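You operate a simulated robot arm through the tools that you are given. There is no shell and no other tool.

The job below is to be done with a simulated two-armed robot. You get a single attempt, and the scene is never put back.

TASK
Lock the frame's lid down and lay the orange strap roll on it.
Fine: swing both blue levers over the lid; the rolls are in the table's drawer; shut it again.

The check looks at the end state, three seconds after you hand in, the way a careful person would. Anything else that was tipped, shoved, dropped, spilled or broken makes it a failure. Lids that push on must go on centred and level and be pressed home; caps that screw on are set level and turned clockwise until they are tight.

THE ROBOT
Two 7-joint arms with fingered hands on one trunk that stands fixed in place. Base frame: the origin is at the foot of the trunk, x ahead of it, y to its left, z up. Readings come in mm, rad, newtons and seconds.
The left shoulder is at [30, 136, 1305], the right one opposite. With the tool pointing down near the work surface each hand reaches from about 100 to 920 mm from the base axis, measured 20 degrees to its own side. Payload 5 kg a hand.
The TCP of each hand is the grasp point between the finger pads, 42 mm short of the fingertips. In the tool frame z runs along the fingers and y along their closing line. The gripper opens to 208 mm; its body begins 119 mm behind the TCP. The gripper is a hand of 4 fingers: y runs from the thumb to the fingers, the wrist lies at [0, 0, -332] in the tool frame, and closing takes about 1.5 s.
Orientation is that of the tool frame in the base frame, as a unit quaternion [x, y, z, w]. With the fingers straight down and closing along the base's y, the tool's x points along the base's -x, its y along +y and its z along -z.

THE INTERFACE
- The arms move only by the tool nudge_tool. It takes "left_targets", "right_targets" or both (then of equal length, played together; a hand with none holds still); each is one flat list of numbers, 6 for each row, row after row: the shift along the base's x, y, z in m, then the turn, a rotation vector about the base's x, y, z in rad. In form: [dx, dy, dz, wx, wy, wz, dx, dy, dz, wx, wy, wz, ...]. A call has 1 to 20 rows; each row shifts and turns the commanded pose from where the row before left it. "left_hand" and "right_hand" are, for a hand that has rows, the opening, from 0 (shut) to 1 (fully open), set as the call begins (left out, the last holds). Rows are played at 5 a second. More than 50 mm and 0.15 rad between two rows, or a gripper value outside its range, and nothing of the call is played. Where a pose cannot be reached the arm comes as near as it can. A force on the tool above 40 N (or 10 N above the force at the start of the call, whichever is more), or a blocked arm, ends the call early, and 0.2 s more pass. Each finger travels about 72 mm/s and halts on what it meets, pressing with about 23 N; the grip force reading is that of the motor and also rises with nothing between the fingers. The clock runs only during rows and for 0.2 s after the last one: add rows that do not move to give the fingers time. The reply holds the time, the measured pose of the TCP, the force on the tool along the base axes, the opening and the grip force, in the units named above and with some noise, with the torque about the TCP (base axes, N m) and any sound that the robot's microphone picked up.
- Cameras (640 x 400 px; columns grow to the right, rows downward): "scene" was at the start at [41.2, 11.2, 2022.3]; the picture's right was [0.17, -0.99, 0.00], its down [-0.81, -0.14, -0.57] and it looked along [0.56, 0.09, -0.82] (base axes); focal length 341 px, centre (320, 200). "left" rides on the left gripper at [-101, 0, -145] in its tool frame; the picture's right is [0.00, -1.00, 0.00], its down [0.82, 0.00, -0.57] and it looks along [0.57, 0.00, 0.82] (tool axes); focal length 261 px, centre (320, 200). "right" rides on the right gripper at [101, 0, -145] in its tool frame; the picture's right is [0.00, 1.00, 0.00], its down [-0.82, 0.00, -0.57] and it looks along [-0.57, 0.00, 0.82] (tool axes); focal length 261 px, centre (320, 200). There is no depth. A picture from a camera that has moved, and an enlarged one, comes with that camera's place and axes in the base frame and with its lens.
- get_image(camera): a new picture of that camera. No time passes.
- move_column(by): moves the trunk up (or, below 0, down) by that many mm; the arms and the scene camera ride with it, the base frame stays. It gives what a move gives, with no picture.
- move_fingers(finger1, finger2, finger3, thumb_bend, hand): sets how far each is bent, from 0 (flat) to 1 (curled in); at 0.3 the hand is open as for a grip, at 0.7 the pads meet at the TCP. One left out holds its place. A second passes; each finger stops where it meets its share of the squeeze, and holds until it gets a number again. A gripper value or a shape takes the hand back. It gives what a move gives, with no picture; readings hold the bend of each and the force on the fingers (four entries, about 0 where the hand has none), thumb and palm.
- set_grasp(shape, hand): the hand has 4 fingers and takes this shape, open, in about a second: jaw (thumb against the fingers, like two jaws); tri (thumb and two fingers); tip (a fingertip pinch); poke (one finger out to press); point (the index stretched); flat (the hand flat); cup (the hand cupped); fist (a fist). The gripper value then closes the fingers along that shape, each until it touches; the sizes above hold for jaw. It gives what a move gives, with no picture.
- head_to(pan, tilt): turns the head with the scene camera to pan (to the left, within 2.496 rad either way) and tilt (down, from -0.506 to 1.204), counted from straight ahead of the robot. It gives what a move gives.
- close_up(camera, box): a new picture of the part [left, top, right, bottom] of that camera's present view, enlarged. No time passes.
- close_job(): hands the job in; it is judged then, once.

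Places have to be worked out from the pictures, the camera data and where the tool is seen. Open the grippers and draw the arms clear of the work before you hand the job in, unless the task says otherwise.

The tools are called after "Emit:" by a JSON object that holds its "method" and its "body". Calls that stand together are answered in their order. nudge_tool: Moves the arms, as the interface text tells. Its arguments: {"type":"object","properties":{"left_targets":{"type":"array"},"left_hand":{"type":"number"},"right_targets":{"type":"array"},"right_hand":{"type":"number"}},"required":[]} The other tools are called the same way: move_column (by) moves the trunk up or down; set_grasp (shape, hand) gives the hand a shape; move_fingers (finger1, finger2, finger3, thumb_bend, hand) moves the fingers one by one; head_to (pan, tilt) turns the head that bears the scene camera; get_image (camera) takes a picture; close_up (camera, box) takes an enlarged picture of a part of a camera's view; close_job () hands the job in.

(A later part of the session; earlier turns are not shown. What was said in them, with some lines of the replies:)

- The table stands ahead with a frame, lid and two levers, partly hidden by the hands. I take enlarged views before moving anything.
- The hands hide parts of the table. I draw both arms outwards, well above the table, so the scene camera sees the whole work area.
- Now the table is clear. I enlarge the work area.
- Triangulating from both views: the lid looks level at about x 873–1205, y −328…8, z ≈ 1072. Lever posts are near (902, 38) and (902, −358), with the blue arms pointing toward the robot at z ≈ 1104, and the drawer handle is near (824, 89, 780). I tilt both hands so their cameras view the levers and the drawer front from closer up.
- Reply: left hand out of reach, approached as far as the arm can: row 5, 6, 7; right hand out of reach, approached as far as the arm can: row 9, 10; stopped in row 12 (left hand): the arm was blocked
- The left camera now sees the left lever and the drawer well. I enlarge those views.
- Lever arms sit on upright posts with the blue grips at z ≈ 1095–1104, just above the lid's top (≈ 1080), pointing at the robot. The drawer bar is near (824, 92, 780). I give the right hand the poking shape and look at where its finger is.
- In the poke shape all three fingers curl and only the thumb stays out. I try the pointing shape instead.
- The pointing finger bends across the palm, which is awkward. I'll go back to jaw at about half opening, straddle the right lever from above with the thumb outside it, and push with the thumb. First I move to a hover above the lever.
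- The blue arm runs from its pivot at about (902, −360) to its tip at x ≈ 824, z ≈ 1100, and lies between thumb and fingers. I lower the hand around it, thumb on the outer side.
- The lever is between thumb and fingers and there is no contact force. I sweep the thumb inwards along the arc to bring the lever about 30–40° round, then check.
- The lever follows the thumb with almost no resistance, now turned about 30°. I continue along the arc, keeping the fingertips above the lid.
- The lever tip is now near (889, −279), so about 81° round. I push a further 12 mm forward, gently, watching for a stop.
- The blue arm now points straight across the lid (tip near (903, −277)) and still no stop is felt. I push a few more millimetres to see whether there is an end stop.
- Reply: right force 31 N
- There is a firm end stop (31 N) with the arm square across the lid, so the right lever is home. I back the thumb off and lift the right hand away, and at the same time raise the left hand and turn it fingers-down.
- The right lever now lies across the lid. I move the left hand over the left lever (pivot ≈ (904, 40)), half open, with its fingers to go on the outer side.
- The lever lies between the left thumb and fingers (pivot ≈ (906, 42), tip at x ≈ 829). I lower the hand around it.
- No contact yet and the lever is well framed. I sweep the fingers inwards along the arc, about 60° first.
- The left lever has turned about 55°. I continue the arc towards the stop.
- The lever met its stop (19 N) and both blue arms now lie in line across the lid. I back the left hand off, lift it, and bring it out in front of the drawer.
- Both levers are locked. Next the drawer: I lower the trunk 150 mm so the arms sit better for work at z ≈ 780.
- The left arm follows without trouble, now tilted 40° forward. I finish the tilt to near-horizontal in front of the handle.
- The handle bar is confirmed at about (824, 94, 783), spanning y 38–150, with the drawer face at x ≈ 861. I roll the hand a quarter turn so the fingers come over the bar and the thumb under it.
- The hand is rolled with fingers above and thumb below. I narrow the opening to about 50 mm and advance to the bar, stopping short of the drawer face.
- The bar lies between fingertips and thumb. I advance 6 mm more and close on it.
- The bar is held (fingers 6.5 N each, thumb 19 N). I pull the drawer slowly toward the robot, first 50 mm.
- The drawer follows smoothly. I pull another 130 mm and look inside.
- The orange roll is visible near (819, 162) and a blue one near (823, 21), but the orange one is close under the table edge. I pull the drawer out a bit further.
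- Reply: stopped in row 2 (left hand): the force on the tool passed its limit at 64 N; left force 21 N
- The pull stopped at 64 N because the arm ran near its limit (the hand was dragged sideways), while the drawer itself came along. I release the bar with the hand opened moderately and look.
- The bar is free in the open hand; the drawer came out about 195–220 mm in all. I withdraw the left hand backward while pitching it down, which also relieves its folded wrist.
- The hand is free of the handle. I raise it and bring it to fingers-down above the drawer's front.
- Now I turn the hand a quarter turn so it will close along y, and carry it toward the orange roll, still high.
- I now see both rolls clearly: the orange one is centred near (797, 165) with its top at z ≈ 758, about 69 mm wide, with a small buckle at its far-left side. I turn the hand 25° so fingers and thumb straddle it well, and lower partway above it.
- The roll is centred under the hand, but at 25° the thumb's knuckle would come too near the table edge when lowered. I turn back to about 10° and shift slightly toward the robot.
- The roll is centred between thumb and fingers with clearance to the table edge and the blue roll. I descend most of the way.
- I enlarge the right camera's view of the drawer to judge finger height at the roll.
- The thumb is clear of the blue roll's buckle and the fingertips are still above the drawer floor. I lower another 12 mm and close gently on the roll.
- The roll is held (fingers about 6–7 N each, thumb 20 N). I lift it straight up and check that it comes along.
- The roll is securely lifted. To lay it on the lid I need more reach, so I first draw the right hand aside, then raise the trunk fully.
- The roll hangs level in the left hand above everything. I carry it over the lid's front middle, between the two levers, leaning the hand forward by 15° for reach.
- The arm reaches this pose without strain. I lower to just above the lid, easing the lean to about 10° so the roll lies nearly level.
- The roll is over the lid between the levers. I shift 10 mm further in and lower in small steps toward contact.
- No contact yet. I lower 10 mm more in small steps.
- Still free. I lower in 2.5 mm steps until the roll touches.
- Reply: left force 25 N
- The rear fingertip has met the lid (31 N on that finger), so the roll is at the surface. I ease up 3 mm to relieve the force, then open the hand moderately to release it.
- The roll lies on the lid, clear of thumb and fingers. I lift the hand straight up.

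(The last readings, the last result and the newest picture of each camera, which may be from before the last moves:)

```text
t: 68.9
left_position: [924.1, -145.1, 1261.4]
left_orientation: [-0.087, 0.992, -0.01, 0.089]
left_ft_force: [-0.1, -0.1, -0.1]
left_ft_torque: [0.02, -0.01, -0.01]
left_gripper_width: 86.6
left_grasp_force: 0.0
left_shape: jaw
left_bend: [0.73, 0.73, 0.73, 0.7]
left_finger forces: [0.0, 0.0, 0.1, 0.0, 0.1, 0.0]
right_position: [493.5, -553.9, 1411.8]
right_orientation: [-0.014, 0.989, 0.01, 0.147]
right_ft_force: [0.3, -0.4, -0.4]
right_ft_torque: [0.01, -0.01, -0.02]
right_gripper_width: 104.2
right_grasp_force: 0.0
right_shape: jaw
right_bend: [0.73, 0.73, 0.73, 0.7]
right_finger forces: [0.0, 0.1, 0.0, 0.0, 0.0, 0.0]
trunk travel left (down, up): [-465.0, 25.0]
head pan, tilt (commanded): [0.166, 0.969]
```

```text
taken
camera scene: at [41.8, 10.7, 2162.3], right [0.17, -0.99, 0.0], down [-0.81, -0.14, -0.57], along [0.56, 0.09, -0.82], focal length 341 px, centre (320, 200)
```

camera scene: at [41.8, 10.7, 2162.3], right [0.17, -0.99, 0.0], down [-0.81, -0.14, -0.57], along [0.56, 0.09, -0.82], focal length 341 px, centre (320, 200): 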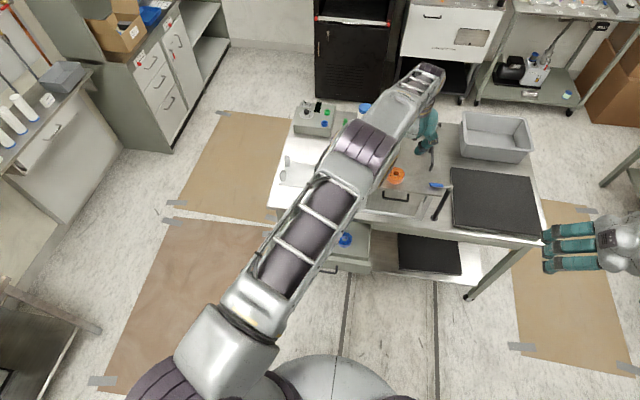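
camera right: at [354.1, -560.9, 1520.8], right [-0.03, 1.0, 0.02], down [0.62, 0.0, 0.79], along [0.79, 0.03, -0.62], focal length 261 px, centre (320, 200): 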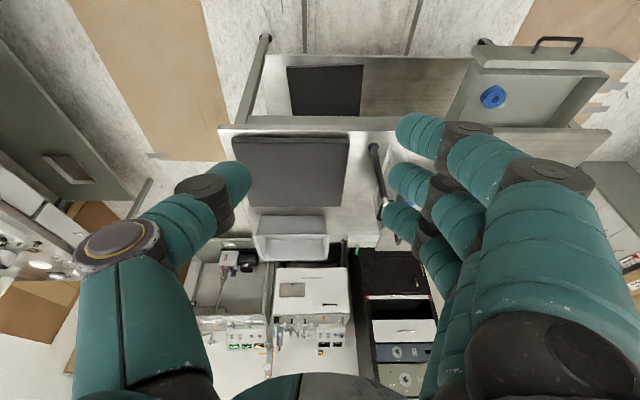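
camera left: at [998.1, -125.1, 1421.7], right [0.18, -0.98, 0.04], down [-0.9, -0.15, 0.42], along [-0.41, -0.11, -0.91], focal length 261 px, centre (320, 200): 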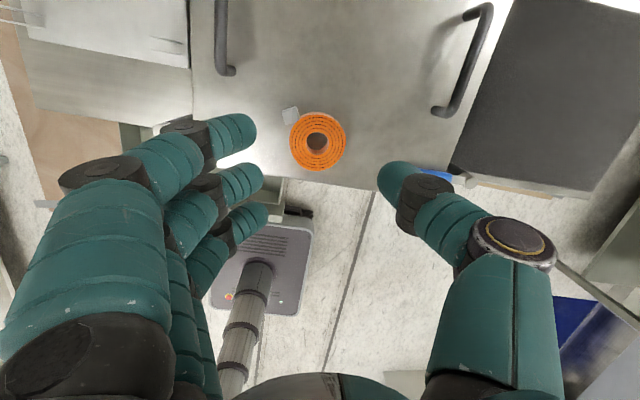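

The orange roll rests flat on the lid between the levers. I withdraw the left hand back in front of the open drawer, squaring it up and closing it for pushing.

Emit:
{"method": "nudge_tool", "body": {"left_targets": [-0.035, 0.02, 0.005, 0, 0.0225, -0.022, -0.035, 0.02, 0, 0, 0.0225, -0.022, -0.035, 0.03, 0, 0, 0.0225, -0.022, -0.035, 0.03, 0, 0, 0.0225, -0.022, -0.035, 0.035, 0, 0, 0.0225, -0.022, -0.035, 0.035, 0, 0, 0.0225, -0.022, -0.035, 0.035, 0, 0, 0.0225, -0.022, -0.035, 0.035, 0, 0, 0.0225, -0.022, -0.04, 0, 0, 0, 0, 0, -0.04, 0, 0, 0, 0, 0, -0.04, 0, 0, 0, 0, 0, -0.03, 0, 0, 0, 0, 0, 0, 0, 0, 0, 0, 0], "left_hand": 0.42}}

Emit:
{"method": "get_image", "body": {"camera": "scene"}}

Emit:
{"method": "close_up", "body": {"camera": "scene", "box": [330, 90, 480, 220]}}

```text
t: 71.7
left_position: [497.4, 95.6, 1263.1]
left_orientation: [-0.001, 1.0, -0.01, -0.002]
left_ft_force: [-0.3, 0.8, -0.2]
left_ft_torque: [-0.05, 0.05, -0.01]
left_gripper_width: 87.0
left_grasp_force: 0.0
left_shape: jaw
left_bend: [0.73, 0.73, 0.73, 0.7]
left_finger forces: [0.0, 0.1, 0.0, 0.0, 0.0, 0.1]
right_position: [493.2, -555.3, 1410.8]
right_orientation: [-0.015, 0.989, 0.01, 0.146]
right_ft_force: [1.1, -0.3, 0.2]
right_ft_torque: [0.01, 0.07, -0.03]
right_gripper_width: 104.4
right_grasp_force: 0.1
right_shape: jaw
right_bend: [0.73, 0.73, 0.73, 0.7]
right_finger forces: [0.1, 0.0, 0.0, 0.1, 0.1, 0.0]
trunk travel left (down, up): [-465.0, 25.0]
head pan, tilt (commanded): [0.166, 0.969]
```

```text
taken
camera scene: at [42.6, 11.5, 2162.3], right [0.17, -0.99, 0.0], down [-0.81, -0.14, -0.57], along [0.56, 0.09, -0.82], focal length 341 px, centre (320, 200)
```

scene: 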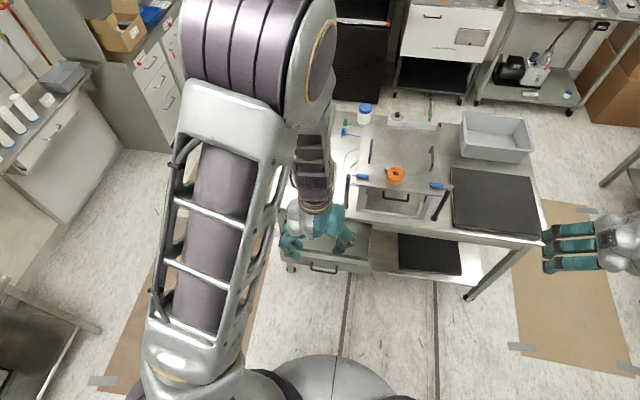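

```text
3.08 times, centred on (405, 155) of scene
camera zoom: at [42.6, 11.5, 2162.3], right [0.17, -0.99, 0.0], down [-0.81, -0.14, -0.57], along [0.56, 0.09, -0.82], focal length 1048 px, centre (58, 338)
```

zoom: 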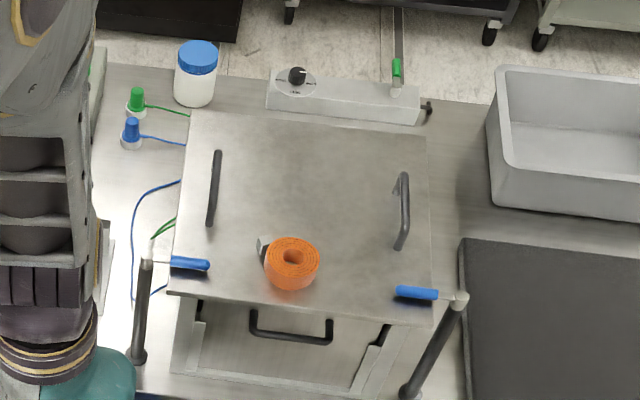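

Roll and levers look right. Now I lower the trunk 200 mm and bring the closed left hand down in front of the drawer handle (bar at x ≈ 613).

Emit:
{"method": "move_column", "body": {"by": -200}}

Emit:
{"method": "nudge_tool", "body": {"left_targets": [0, 0, -0.035, 0, 0, 0, 0, 0, -0.035, 0, 0, 0, 0, 0, -0.035, 0, 0, 0, 0, 0, -0.035, 0, 0, 0, 0, 0, -0.035, 0, 0, 0, 0, 0, 0, 0, 0, 0], "left_hand": 0.0}}

Emit:
{"method": "get_image", "body": {"camera": "scene"}}

Emit:
{"method": "get_image", "body": {"camera": "left"}}

```text
t: 73.9
left_position: [494.8, 94.2, 1065.4]
left_orientation: [0.0, 1.0, -0.01, 0.0]
left_ft_force: [0.1, 0.2, 0.5]
left_ft_torque: [0.03, -0.05, 0.01]
left_gripper_width: 87.0
left_grasp_force: 0.0
left_shape: jaw
left_bend: [0.73, 0.73, 0.73, 0.7]
left_finger forces: [0.1, 0.0, 0.1, 0.1, 0.0, 0.0]
right_position: [492.4, -554.9, 1212.5]
right_orientation: [-0.014, 0.989, 0.01, 0.146]
right_ft_force: [-0.3, -0.5, 0.9]
right_ft_torque: [0.01, 0.0, 0.0]
right_gripper_width: 104.4
right_grasp_force: 0.1
right_shape: jaw
right_bend: [0.73, 0.73, 0.73, 0.7]
right_finger forces: [0.1, 0.1, 0.0, 0.1, 0.0, 0.0]
trunk travel left (down, up): [-265.0, 225.0]
head pan, tilt (commanded): [0.166, 0.969]
```

```text
t: 75.3
left_position: [494.9, 94.8, 890.6]
left_orientation: [-0.001, 1.0, -0.01, 0.0]
left_ft_force: [0.0, 0.1, -0.8]
left_ft_torque: [0.03, -0.03, -0.01]
left_gripper_width: 0.0
left_grasp_force: 23.0
left_shape: jaw
left_bend: [0.7, 0.7, 0.7, 0.7]
left_finger forces: [0.0, 0.0, 0.0, 0.0, 0.1, 0.1]
right_position: [493.0, -555.6, 1212.8]
right_orientation: [-0.013, 0.989, 0.011, 0.147]
right_ft_force: [-1.1, -0.3, 1.1]
right_ft_torque: [0.02, -0.04, 0.01]
right_gripper_width: 104.6
right_grasp_force: 0.2
right_shape: jaw
right_bend: [0.73, 0.73, 0.73, 0.7]
right_finger forces: [0.1, 0.0, 0.1, 0.0, 0.1, 0.1]
trunk travel left (down, up): [-265.0, 225.0]
head pan, tilt (commanded): [0.166, 0.969]
```

```text
taken
camera scene: at [40.2, 10.8, 1962.4], right [0.17, -0.99, 0.0], down [-0.81, -0.14, -0.57], along [0.56, 0.09, -0.82], focal length 341 px, centre (320, 200)
```

scene: 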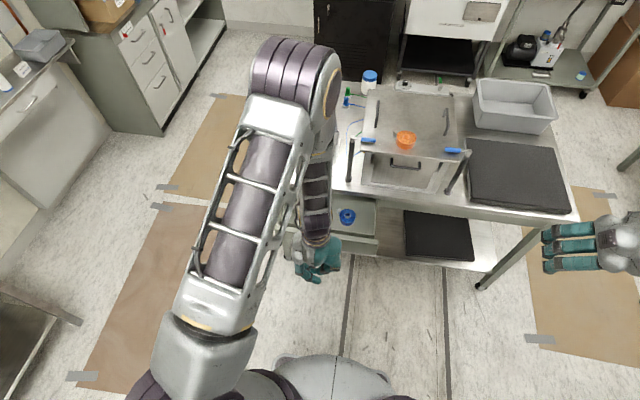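

```text
taken
camera left: at [596.9, 98.3, 1035.8], right [0.01, -1.0, 0.02], down [-0.82, 0.01, 0.57], along [-0.57, -0.02, -0.82], focal length 261 px, centre (320, 200)
```

left: 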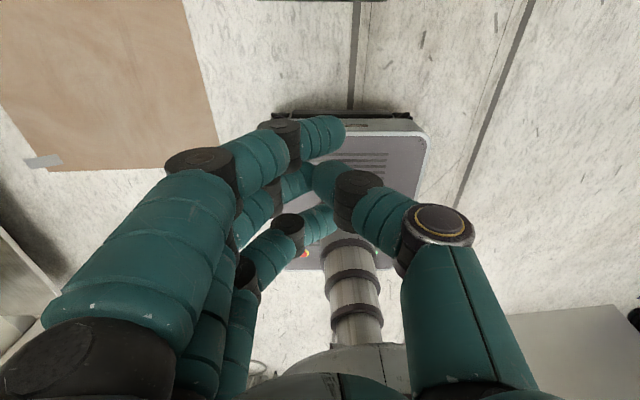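

The closed hand is in front of the handle. I lower it so the fingers stand before the bar, then advance until just before contact.

Emit:
{"method": "nudge_tool", "body": {"left_targets": [0, 0, -0.032, 0, 0, 0, 0, 0, -0.032, 0, 0, 0, 0, 0, -0.032, 0, 0, 0, 0.02, 0, 0, 0, 0, 0, 0.02, 0, 0, 0, 0, 0, 0, 0, 0, 0, 0, 0]}}

Emit:
{"method": "close_up", "body": {"camera": "scene", "box": [250, 170, 420, 300]}}

Emit:
{"method": "get_image", "body": {"camera": "left"}}

Emit:
{"method": "get_image", "body": {"camera": "right"}}

```text
t: 76.7
left_position: [535.5, 96.0, 792.8]
left_orientation: [0.0, 1.0, -0.011, -0.002]
left_ft_force: [-0.7, -0.2, 0.4]
left_ft_torque: [0.01, -0.01, -0.01]
left_gripper_width: 0.1
left_grasp_force: 23.2
left_shape: jaw
left_bend: [0.7, 0.7, 0.7, 0.7]
left_finger forces: [0.1, 0.1, 0.0, 0.0, 0.0, 0.0]
right_position: [493.3, -555.3, 1212.8]
right_orientation: [-0.014, 0.989, 0.011, 0.146]
right_ft_force: [-0.2, 0.5, 0.8]
right_ft_torque: [-0.01, -0.02, -0.03]
right_gripper_width: 104.4
right_grasp_force: 0.0
right_shape: jaw
right_bend: [0.73, 0.73, 0.73, 0.7]
right_finger forces: [0.0, 0.0, 0.0, 0.0, 0.0, 0.0]
trunk travel left (down, up): [-265.0, 225.0]
head pan, tilt (commanded): [0.166, 0.969]
```

```text
3.08 times, centred on (335, 235) of scene
camera zoom: at [40.7, 11.2, 1962.3], right [0.17, -0.99, 0.0], down [-0.81, -0.14, -0.57], along [0.56, 0.09, -0.82], focal length 1048 px, centre (274, 92)
```

zoom: 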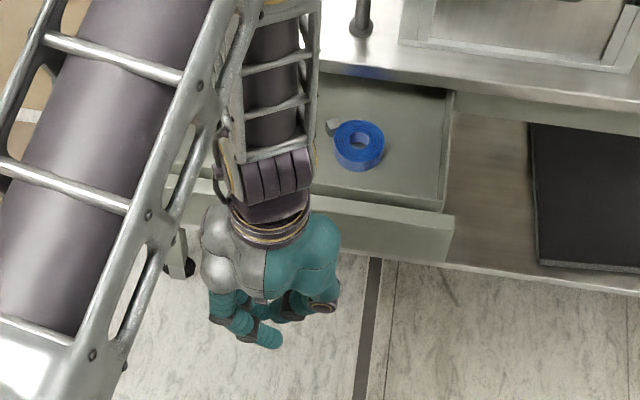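

```text
taken
camera left: at [637.3, 98.8, 938.8], right [0.01, -1.0, 0.02], down [-0.82, 0.01, 0.57], along [-0.57, -0.02, -0.82], focal length 261 px, centre (320, 200)
```

left: 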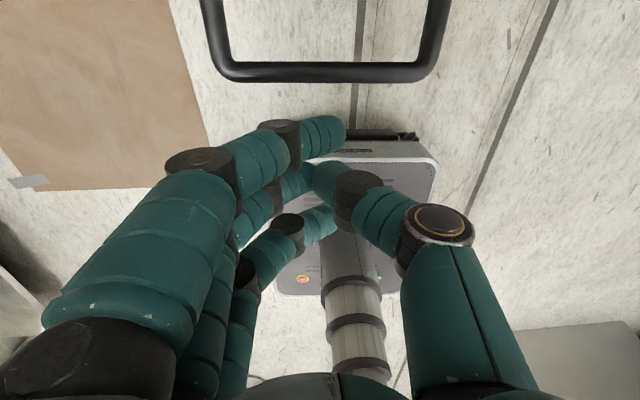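

```text
taken
camera right: at [353.8, -561.5, 1320.6], right [-0.03, 1.0, 0.02], down [0.62, 0.0, 0.79], along [0.79, 0.03, -0.62], focal length 261 px, centre (320, 200)
```

right: 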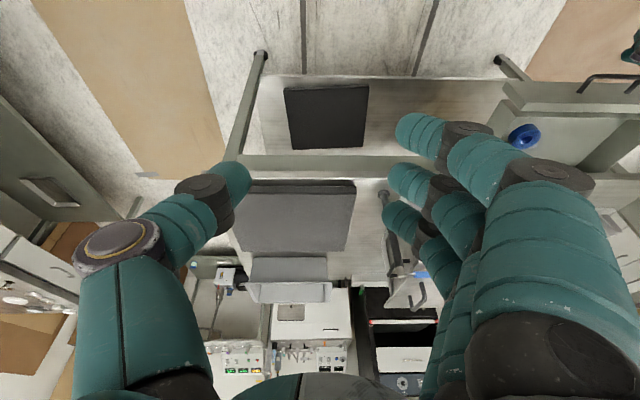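

The bar is centred ahead of the fingers. I push gently forward, about 190 mm, then check.

Emit:
{"method": "nudge_tool", "body": {"left_targets": [0.008, 0, 0, 0, 0, 0, 0.008, 0, 0, 0, 0, 0, 0.008, 0, 0, 0, 0, 0, 0.01, 0, 0, 0, 0, 0, 0.01, 0, 0, 0, 0, 0, 0.012, 0, 0, 0, 0, 0, 0.012, 0, 0, 0, 0, 0, 0.012, 0, 0, 0, 0, 0, 0.012, 0, 0, 0, 0, 0, 0.012, 0, 0, 0, 0, 0, 0.012, 0, 0, 0, 0, 0, 0.012, 0, 0, 0, 0, 0, 0, 0, 0, 0, 0, 0]}}

Emit:
{"method": "get_image", "body": {"camera": "left"}}

Emit:
{"method": "close_up", "body": {"camera": "scene", "box": [250, 130, 420, 270]}}

```text
t: 79.5
left_position: [663.0, 95.0, 792.5]
left_orientation: [-0.001, 1.0, -0.009, -0.001]
left_ft_force: [0.2, -0.4, -0.1]
left_ft_torque: [-0.03, -0.01, -0.01]
left_gripper_width: 0.1
left_grasp_force: 23.1
left_shape: jaw
left_bend: [0.7, 0.7, 0.7, 0.7]
left_finger forces: [0.0, 0.0, 0.0, 0.1, 0.1, 0.0]
right_position: [492.5, -555.5, 1212.1]
right_orientation: [-0.014, 0.989, 0.01, 0.147]
right_ft_force: [-0.1, -0.3, -0.1]
right_ft_torque: [0.0, -0.02, 0.02]
right_gripper_width: 104.5
right_grasp_force: 0.0
right_shape: jaw
right_bend: [0.73, 0.73, 0.73, 0.7]
right_finger forces: [0.0, 0.1, 0.0, 0.0, 0.1, 0.0]
trunk travel left (down, up): [-265.0, 225.0]
head pan, tilt (commanded): [0.166, 0.969]
```

```text
taken
camera left: at [765.7, 99.0, 939.0], right [0.01, -1.0, 0.02], down [-0.82, 0.01, 0.57], along [-0.57, -0.02, -0.82], focal length 261 px, centre (320, 200)
```

left: 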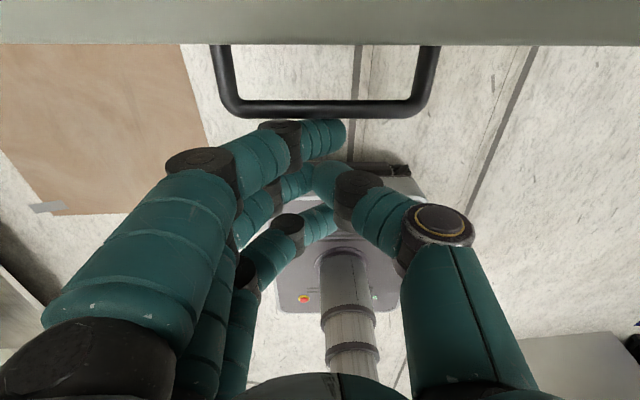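

```text
2.86 times, centred on (335, 200) of scene
camera zoom: at [41.0, 11.0, 1962.3], right [0.17, -0.99, 0.0], down [-0.81, -0.14, -0.57], along [0.56, 0.09, -0.82], focal length 973 px, centre (277, 200)
```

zoom: 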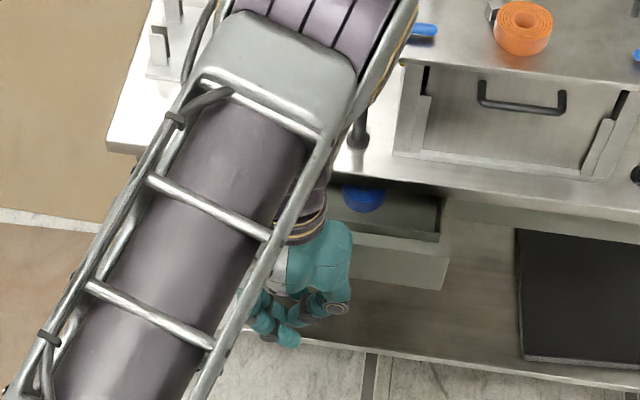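

The drawer slides in smoothly with the blue roll riding along. I continue another 88 mm.

Emit:
{"method": "nudge_tool", "body": {"left_targets": [0.01, 0, 0, 0, 0, 0, 0.012, 0, 0, 0, 0, 0, 0.012, 0, 0, 0, 0, 0, 0.012, 0, 0, 0, 0, 0, 0.012, 0, 0, 0, 0, 0, 0.01, 0, 0, 0, 0, 0, 0.01, 0, 0, 0, 0, 0, 0.01, 0, 0, 0, 0, 0, 0, 0, 0, 0, 0, 0]}}

Emit:
{"method": "get_image", "body": {"camera": "left"}}

Emit:
{"method": "close_up", "body": {"camera": "scene", "box": [250, 130, 420, 270]}}

```text
t: 81.5
left_position: [750.9, 95.8, 794.4]
left_orientation: [-0.001, 1.0, -0.01, -0.001]
left_ft_force: [0.4, -0.9, 0.4]
left_ft_torque: [0.0, 0.03, -0.01]
left_gripper_width: 0.2
left_grasp_force: 22.7
left_shape: jaw
left_bend: [0.7, 0.7, 0.7, 0.7]
left_finger forces: [0.1, 0.1, 0.0, 0.0, 0.0, 0.0]
right_position: [493.7, -555.0, 1213.1]
right_orientation: [-0.014, 0.989, 0.011, 0.147]
right_ft_force: [-0.3, 0.0, 0.3]
right_ft_torque: [-0.02, -0.02, 0.0]
right_gripper_width: 104.4
right_grasp_force: 0.0
right_shape: jaw
right_bend: [0.73, 0.73, 0.73, 0.7]
right_finger forces: [0.1, 0.0, 0.1, 0.0, 0.1, 0.0]
trunk travel left (down, up): [-265.0, 225.0]
head pan, tilt (commanded): [0.166, 0.969]
```

```text
taken
camera left: at [853.5, 99.7, 938.7], right [0.01, -1.0, 0.02], down [-0.82, 0.01, 0.57], along [-0.57, -0.02, -0.82], focal length 261 px, centre (320, 200)
```

left: 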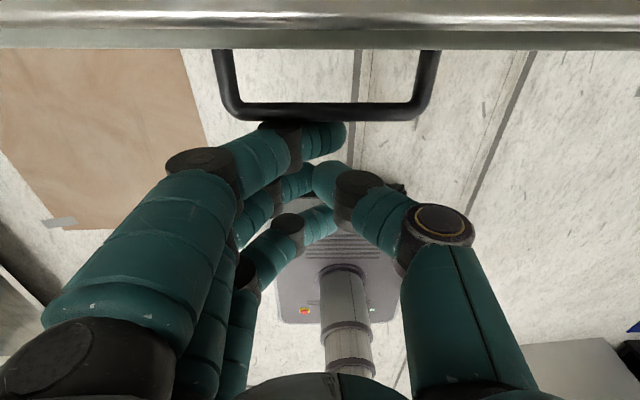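

```text
2.86 times, centred on (335, 200) of scene
camera zoom: at [41.0, 10.9, 1962.3], right [0.17, -0.99, 0.0], down [-0.81, -0.14, -0.57], along [0.56, 0.09, -0.82], focal length 973 px, centre (277, 200)
```

zoom: 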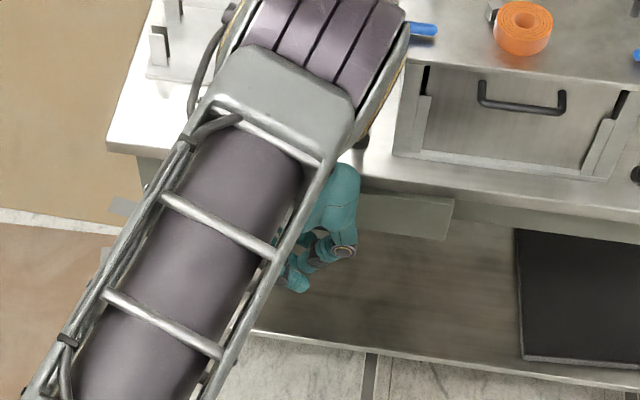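

Nearly shut. I push the last few centimetres in small steps until it meets its stop.

Emit:
{"method": "nudge_tool", "body": {"left_targets": [0.005, 0, 0, 0, 0, 0, 0.005, 0, 0, 0, 0, 0, 0.005, 0, 0, 0, 0, 0, 0.004, 0, 0, 0, 0, 0, 0, 0, 0, 0, 0, 0]}}

Emit:
{"method": "get_image", "body": {"camera": "left"}}

Emit:
{"method": "close_up", "body": {"camera": "scene", "box": [250, 130, 420, 270]}}

```text
t: 82.7
left_position: [770.5, 95.6, 792.9]
left_orientation: [-0.001, 1.0, -0.01, 0.0]
left_ft_force: [-0.6, -0.6, 0.2]
left_ft_torque: [-0.01, -0.01, 0.02]
left_gripper_width: 0.0
left_grasp_force: 23.1
left_shape: jaw
left_bend: [0.7, 0.7, 0.7, 0.7]
left_finger forces: [0.9, 0.0, 0.1, 0.1, 0.0, 0.1]
right_position: [493.3, -553.8, 1213.2]
right_orientation: [-0.014, 0.989, 0.011, 0.147]
right_ft_force: [-0.2, -0.3, 0.4]
right_ft_torque: [0.03, -0.01, 0.01]
right_gripper_width: 104.3
right_grasp_force: 0.2
right_shape: jaw
right_bend: [0.73, 0.73, 0.73, 0.7]
right_finger forces: [0.0, 0.1, 0.0, 0.0, 0.0, 0.0]
trunk travel left (down, up): [-265.0, 225.0]
head pan, tilt (commanded): [0.166, 0.969]
```

```text
taken
camera left: at [872.4, 98.8, 938.3], right [0.01, -1.0, 0.02], down [-0.82, 0.01, 0.57], along [-0.57, -0.02, -0.82], focal length 261 px, centre (320, 200)
```

left: 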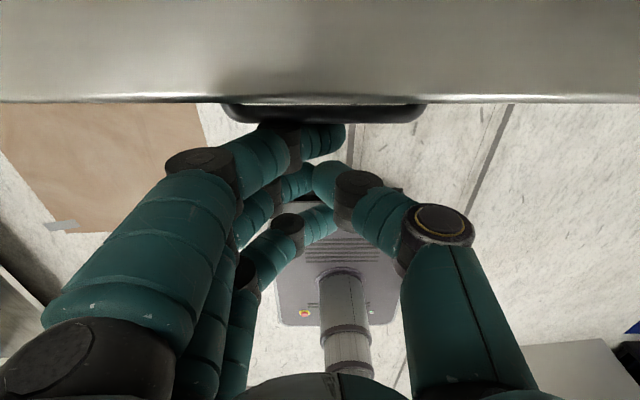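

```text
2.86 times, centred on (335, 200) of scene
camera zoom: at [41.2, 11.0, 1962.3], right [0.17, -0.99, 0.0], down [-0.81, -0.14, -0.57], along [0.56, 0.09, -0.82], focal length 973 px, centre (277, 200)
```

zoom: 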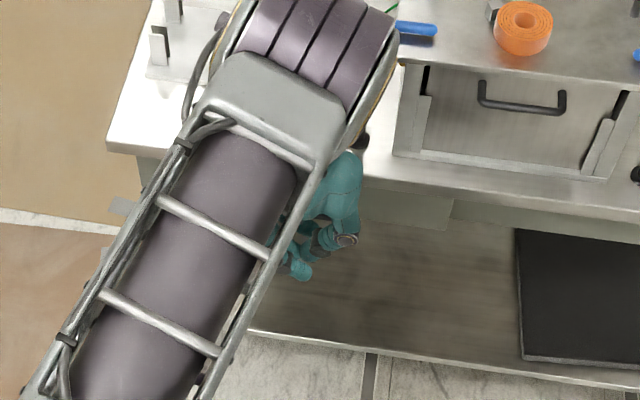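

The bar is at about x ≈ 826, close to its original 824, but no stop is felt. I keep pushing in 2–3 mm steps.

Emit:
{"method": "nudge_tool", "body": {"left_targets": [0.003, 0, 0, 0, 0, 0, 0.003, 0, 0, 0, 0, 0, 0, 0, 0, 0, 0, 0]}}

Emit:
{"method": "nudge_tool", "body": {"left_targets": [0.003, 0, 0, 0, 0, 0, 0.002, 0, 0, 0, 0, 0, 0, 0, 0, 0, 0, 0]}}

Emit:
{"method": "get_image", "body": {"camera": "left"}}

```text
t: 83.5
left_position: [773.6, 95.2, 792.8]
left_orientation: [0.0, 1.0, -0.01, -0.003]
left_ft_force: [-24.3, 0.8, 1.9]
left_ft_torque: [0.05, 0.15, 0.45]
left_gripper_width: 0.1
left_grasp_force: 23.2
left_shape: jaw
left_bend: [0.7, 0.7, 0.7, 0.7]
left_finger forces: [22.8, 0.0, 0.0, 0.0, 0.0, 0.0]
right_position: [489.9, -554.3, 1212.6]
right_orientation: [-0.015, 0.989, 0.011, 0.148]
right_ft_force: [0.3, 0.5, -0.1]
right_ft_torque: [-0.02, -0.02, 0.0]
right_gripper_width: 104.2
right_grasp_force: 0.0
right_shape: jaw
right_bend: [0.73, 0.73, 0.73, 0.7]
right_finger forces: [0.0, 0.0, 0.1, 0.0, 0.0, 0.0]
trunk travel left (down, up): [-265.0, 225.0]
head pan, tilt (commanded): [0.166, 0.969]
```

```text
t: 84.0
left_position: [772.0, 96.9, 792.4]
left_orientation: [-0.001, 1.0, -0.01, -0.008]
left_ft_force: [-20.3, 2.9, 16.5]
left_ft_torque: [0.38, -0.56, 0.55]
left_gripper_width: 0.2
left_grasp_force: 23.6
left_shape: jaw
left_bend: [0.7, 0.7, 0.7, 0.7]
left_finger forces: [25.3, 0.0, 0.0, 0.0, 0.0, 0.0]
right_position: [492.9, -554.2, 1212.8]
right_orientation: [-0.014, 0.989, 0.01, 0.148]
right_ft_force: [0.9, -0.5, -0.6]
right_ft_torque: [-0.01, 0.13, 0.03]
right_gripper_width: 104.3
right_grasp_force: 0.0
right_shape: jaw
right_bend: [0.73, 0.73, 0.73, 0.7]
right_finger forces: [0.0, 0.0, 0.1, 0.0, 0.0, 0.1]
trunk travel left (down, up): [-265.0, 225.0]
head pan, tilt (commanded): [0.166, 0.969]
stopped in row 2 (left hand): the force on the tool passed its limit at 42 N (the readings are from after the stop); the commanded pose is now the measured one
```

```text
taken
camera left: at [876.6, 99.9, 935.6], right [0.01, -1.0, 0.02], down [-0.81, 0.01, 0.58], along [-0.58, -0.02, -0.81], focal length 261 px, centre (320, 200)
```

left: 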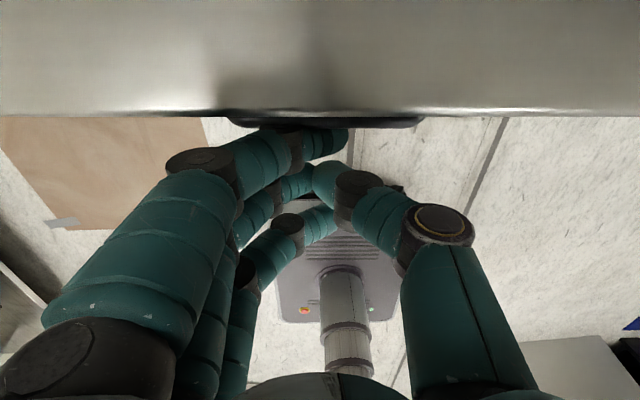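

The drawer meets its stop (over 24 N), so it is shut. I back the hand off and then raise it clear.

Emit:
{"method": "nudge_tool", "body": {"left_targets": [-0.006, 0, 0, 0, 0, 0, -0.015, 0, 0, 0, 0, 0, -0.03, 0, 0, 0, 0, 0, -0.04, 0, 0, 0, 0, 0, -0.04, 0, 0, 0, 0, 0, -0.04, 0, 0, 0, 0, 0, -0.04, 0, 0.02, 0, 0, 0, -0.02, 0.02, 0.04, 0, 0, 0, 0, 0.03, 0.04, 0, 0, 0, 0, 0.03, 0.04, 0, 0, 0, 0, 0.03, 0.04, 0, 0, 0, 0, 0.03, 0.04, 0, 0, 0, 0, 0.03, 0.04, 0, 0, 0, 0, 0.03, 0.04, 0, 0, 0, 0, 0.03, 0.04, 0, 0, 0, 0, 0.03, 0.04, 0, 0, 0, 0, 0, 0, 0, 0, 0]}}

Emit:
{"method": "get_image", "body": {"camera": "scene"}}

Emit:
{"method": "close_up", "body": {"camera": "scene", "box": [250, 130, 420, 270]}}

```text
t: 87.5
left_position: [545.8, 357.3, 1173.2]
left_orientation: [-0.001, 1.0, -0.008, -0.006]
left_ft_force: [0.4, -0.5, 0.7]
left_ft_torque: [0.07, 0.12, 0.02]
left_gripper_width: 0.2
left_grasp_force: 22.8
left_shape: jaw
left_bend: [0.7, 0.7, 0.7, 0.7]
left_finger forces: [0.1, 0.0, 0.0, 0.0, 0.0, 0.0]
right_position: [492.5, -555.1, 1211.0]
right_orientation: [-0.013, 0.989, 0.01, 0.147]
right_ft_force: [1.1, -1.4, -0.4]
right_ft_torque: [0.05, 0.04, 0.0]
right_gripper_width: 104.1
right_grasp_force: 0.0
right_shape: jaw
right_bend: [0.73, 0.73, 0.73, 0.7]
right_finger forces: [0.0, 0.0, 0.0, 0.0, 0.0, 0.1]
trunk travel left (down, up): [-265.0, 225.0]
head pan, tilt (commanded): [0.166, 0.969]
```

```text
taken
camera scene: at [42.5, 9.8, 1962.2], right [0.17, -0.99, 0.0], down [-0.81, -0.14, -0.57], along [0.56, 0.09, -0.82], focal length 341 px, centre (320, 200)
```

scene: 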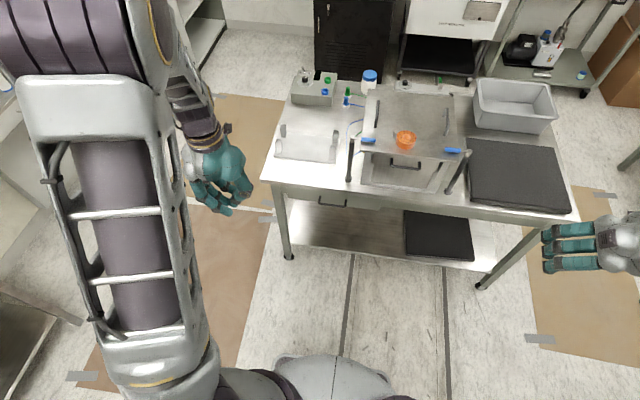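

```text
2.86 times, centred on (335, 200) of scene
camera zoom: at [42.5, 9.8, 1962.2], right [0.17, -0.99, 0.0], down [-0.81, -0.14, -0.57], along [0.56, 0.09, -0.82], focal length 973 px, centre (277, 200)
```

zoom: 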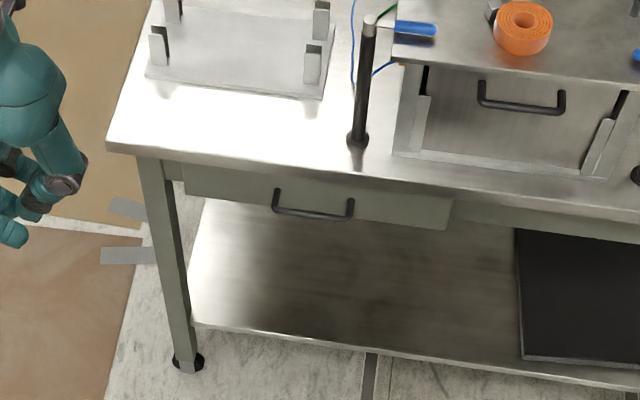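

The drawer appears flush. I enlarge the drawer and the lid for a final check.

Emit:
{"method": "close_up", "body": {"camera": "scene", "box": [280, 170, 420, 240]}}

Emit:
{"method": "close_up", "body": {"camera": "scene", "box": [330, 80, 480, 200]}}

Emit:
{"method": "get_image", "body": {"camera": "right"}}

```text
4.57 times, centred on (350, 205) of scene
camera zoom: at [42.5, 9.8, 1962.2], right [0.17, -0.99, 0.0], down [-0.81, -0.14, -0.57], along [0.56, 0.09, -0.82], focal length 1558 px, centre (183, 177)
```

zoom: 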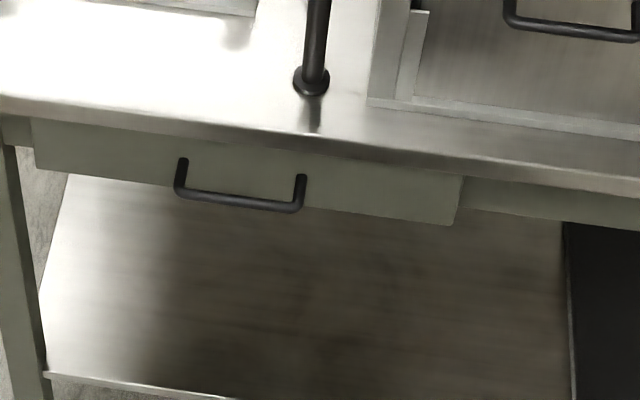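

```text
3.33 times, centred on (405, 140) of scene
camera zoom: at [42.5, 9.8, 1962.2], right [0.17, -0.99, 0.0], down [-0.81, -0.14, -0.57], along [0.56, 0.09, -0.82], focal length 1136 px, centre (37, 400)
```

zoom: 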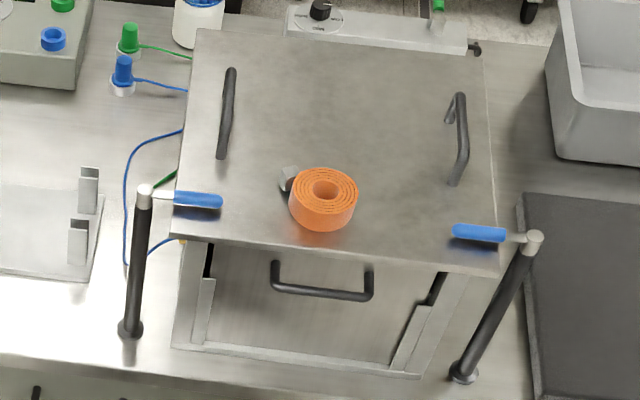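

```text
taken
camera right: at [355.0, -562.4, 1319.7], right [-0.03, 1.0, 0.02], down [0.62, 0.0, 0.78], along [0.78, 0.03, -0.62], focal length 261 px, centre (320, 200)
```

right: 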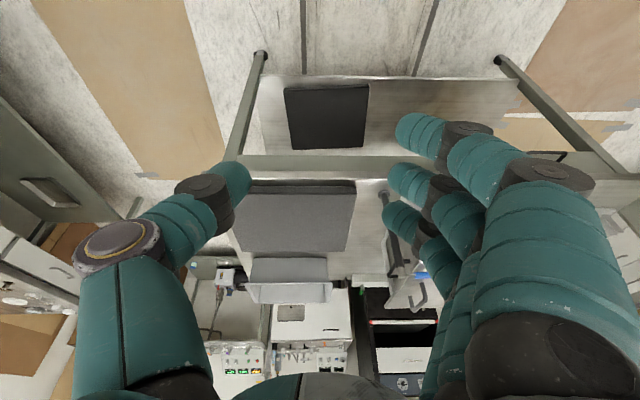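

Everything is in place: both blue arms lie square over the lid, the orange roll rests on it, and the drawer is flush. I open both hands and draw the arms a bit further clear.

Emit:
{"method": "nudge_tool", "body": {"left_targets": [-0.01, 0.03, 0.03, 0, 0, 0, -0.01, 0.03, 0.03, 0, 0, 0, -0.01, 0.03, 0.03, 0, 0, 0, -0.01, 0.03, 0.03, 0, 0, 0, 0, 0, 0, 0, 0, 0, 0, 0, 0, 0, 0, 0, 0, 0, 0, 0, 0, 0, 0, 0, 0, 0, 0, 0], "right_targets": [0, 0, 0.02, 0, 0, 0, 0, 0, 0.02, 0, 0, 0, 0, 0, 0.02, 0, 0, 0, 0, 0, 0.02, 0, 0, 0, 0, 0, 0, 0, 0, 0, 0, 0, 0, 0, 0, 0, 0, 0, 0, 0, 0, 0, 0, 0, 0, 0, 0, 0], "left_hand": 1.0, "right_hand": 1.0}}

Emit:
{"method": "get_image", "body": {"camera": "scene"}}

Emit:
{"method": "close_up", "body": {"camera": "scene", "box": [260, 70, 580, 270]}}

```text
t: 89.3
left_position: [503.7, 475.9, 1292.3]
left_orientation: [0.0, 1.0, -0.009, -0.006]
left_ft_force: [-0.1, -0.4, -0.1]
left_ft_torque: [0.04, 0.04, -0.02]
left_gripper_width: 207.8
left_grasp_force: 0.0
left_shape: jaw
left_bend: [0.3, 0.3, 0.3, 0.3]
left_finger forces: [0.1, 0.1, 0.1, 0.0, 0.0, 0.0]
right_position: [493.4, -555.1, 1291.2]
right_orientation: [-0.014, 0.989, 0.01, 0.147]
right_ft_force: [0.1, -0.2, 0.3]
right_ft_torque: [-0.01, -0.02, 0.01]
right_gripper_width: 207.8
right_grasp_force: 0.1
right_shape: jaw
right_bend: [0.3, 0.3, 0.3, 0.3]
right_finger forces: [0.0, 0.0, 0.1, 0.0, 0.0, 0.1]
trunk travel left (down, up): [-265.0, 225.0]
head pan, tilt (commanded): [0.166, 0.969]
```

```text
taken
camera scene: at [41.6, 10.8, 1962.3], right [0.17, -0.99, 0.0], down [-0.81, -0.14, -0.57], along [0.56, 0.09, -0.82], focal length 341 px, centre (320, 200)
```

scene: 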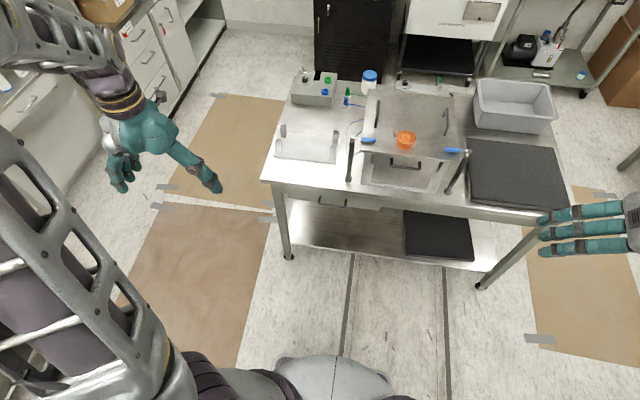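

```text
2.00 times, centred on (420, 170) of scene
camera zoom: at [41.6, 10.8, 1962.3], right [0.17, -0.99, 0.0], down [-0.81, -0.14, -0.57], along [0.56, 0.09, -0.82], focal length 681 px, centre (120, 260)
```

zoom: 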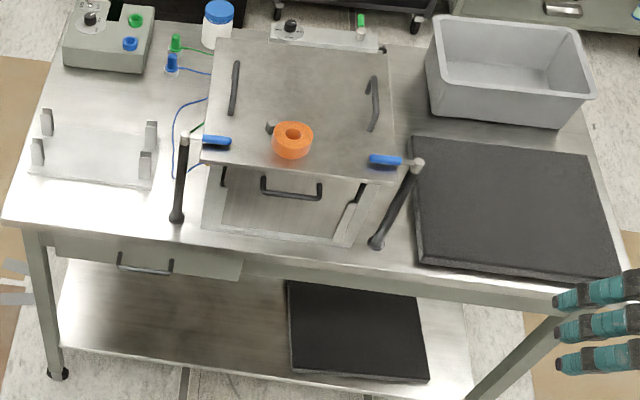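

Final views show both levers over the lid, the orange roll lying flat on it, the drawer shut with the blue roll inside, and nothing else disturbed. Both hands are open and clear, so I hand in the job.

Emit:
{"method": "close_job", "body": {}}

```text
The job is handed in.
```

The lid is locked down, the orange strap roll is lying on it, and the drawer is shut again. The job is handed in; no result has come back yet.

- **Levers:** both blue levers are swung a quarter turn to their end stops, square across the front of the lid.
- **Roll:** the orange roll lies flat on the lid between the two levers, well inside the front edge. It was set down at a slight tilt and settled flat when I opened the hand.
- **Drawer:** it is pushed in to its stop, with the blue roll still inside.
- **Surroundings:** the last pictures show nothing else on the table moved or tipped. Both hands are open and clear of the work.

The pull on the drawer tripped the force limit once, at 64 N. The left arm had probably reached the end of its range, since the hand was dragged sideways. I let go there, and the drawer was open far enough to take the roll.
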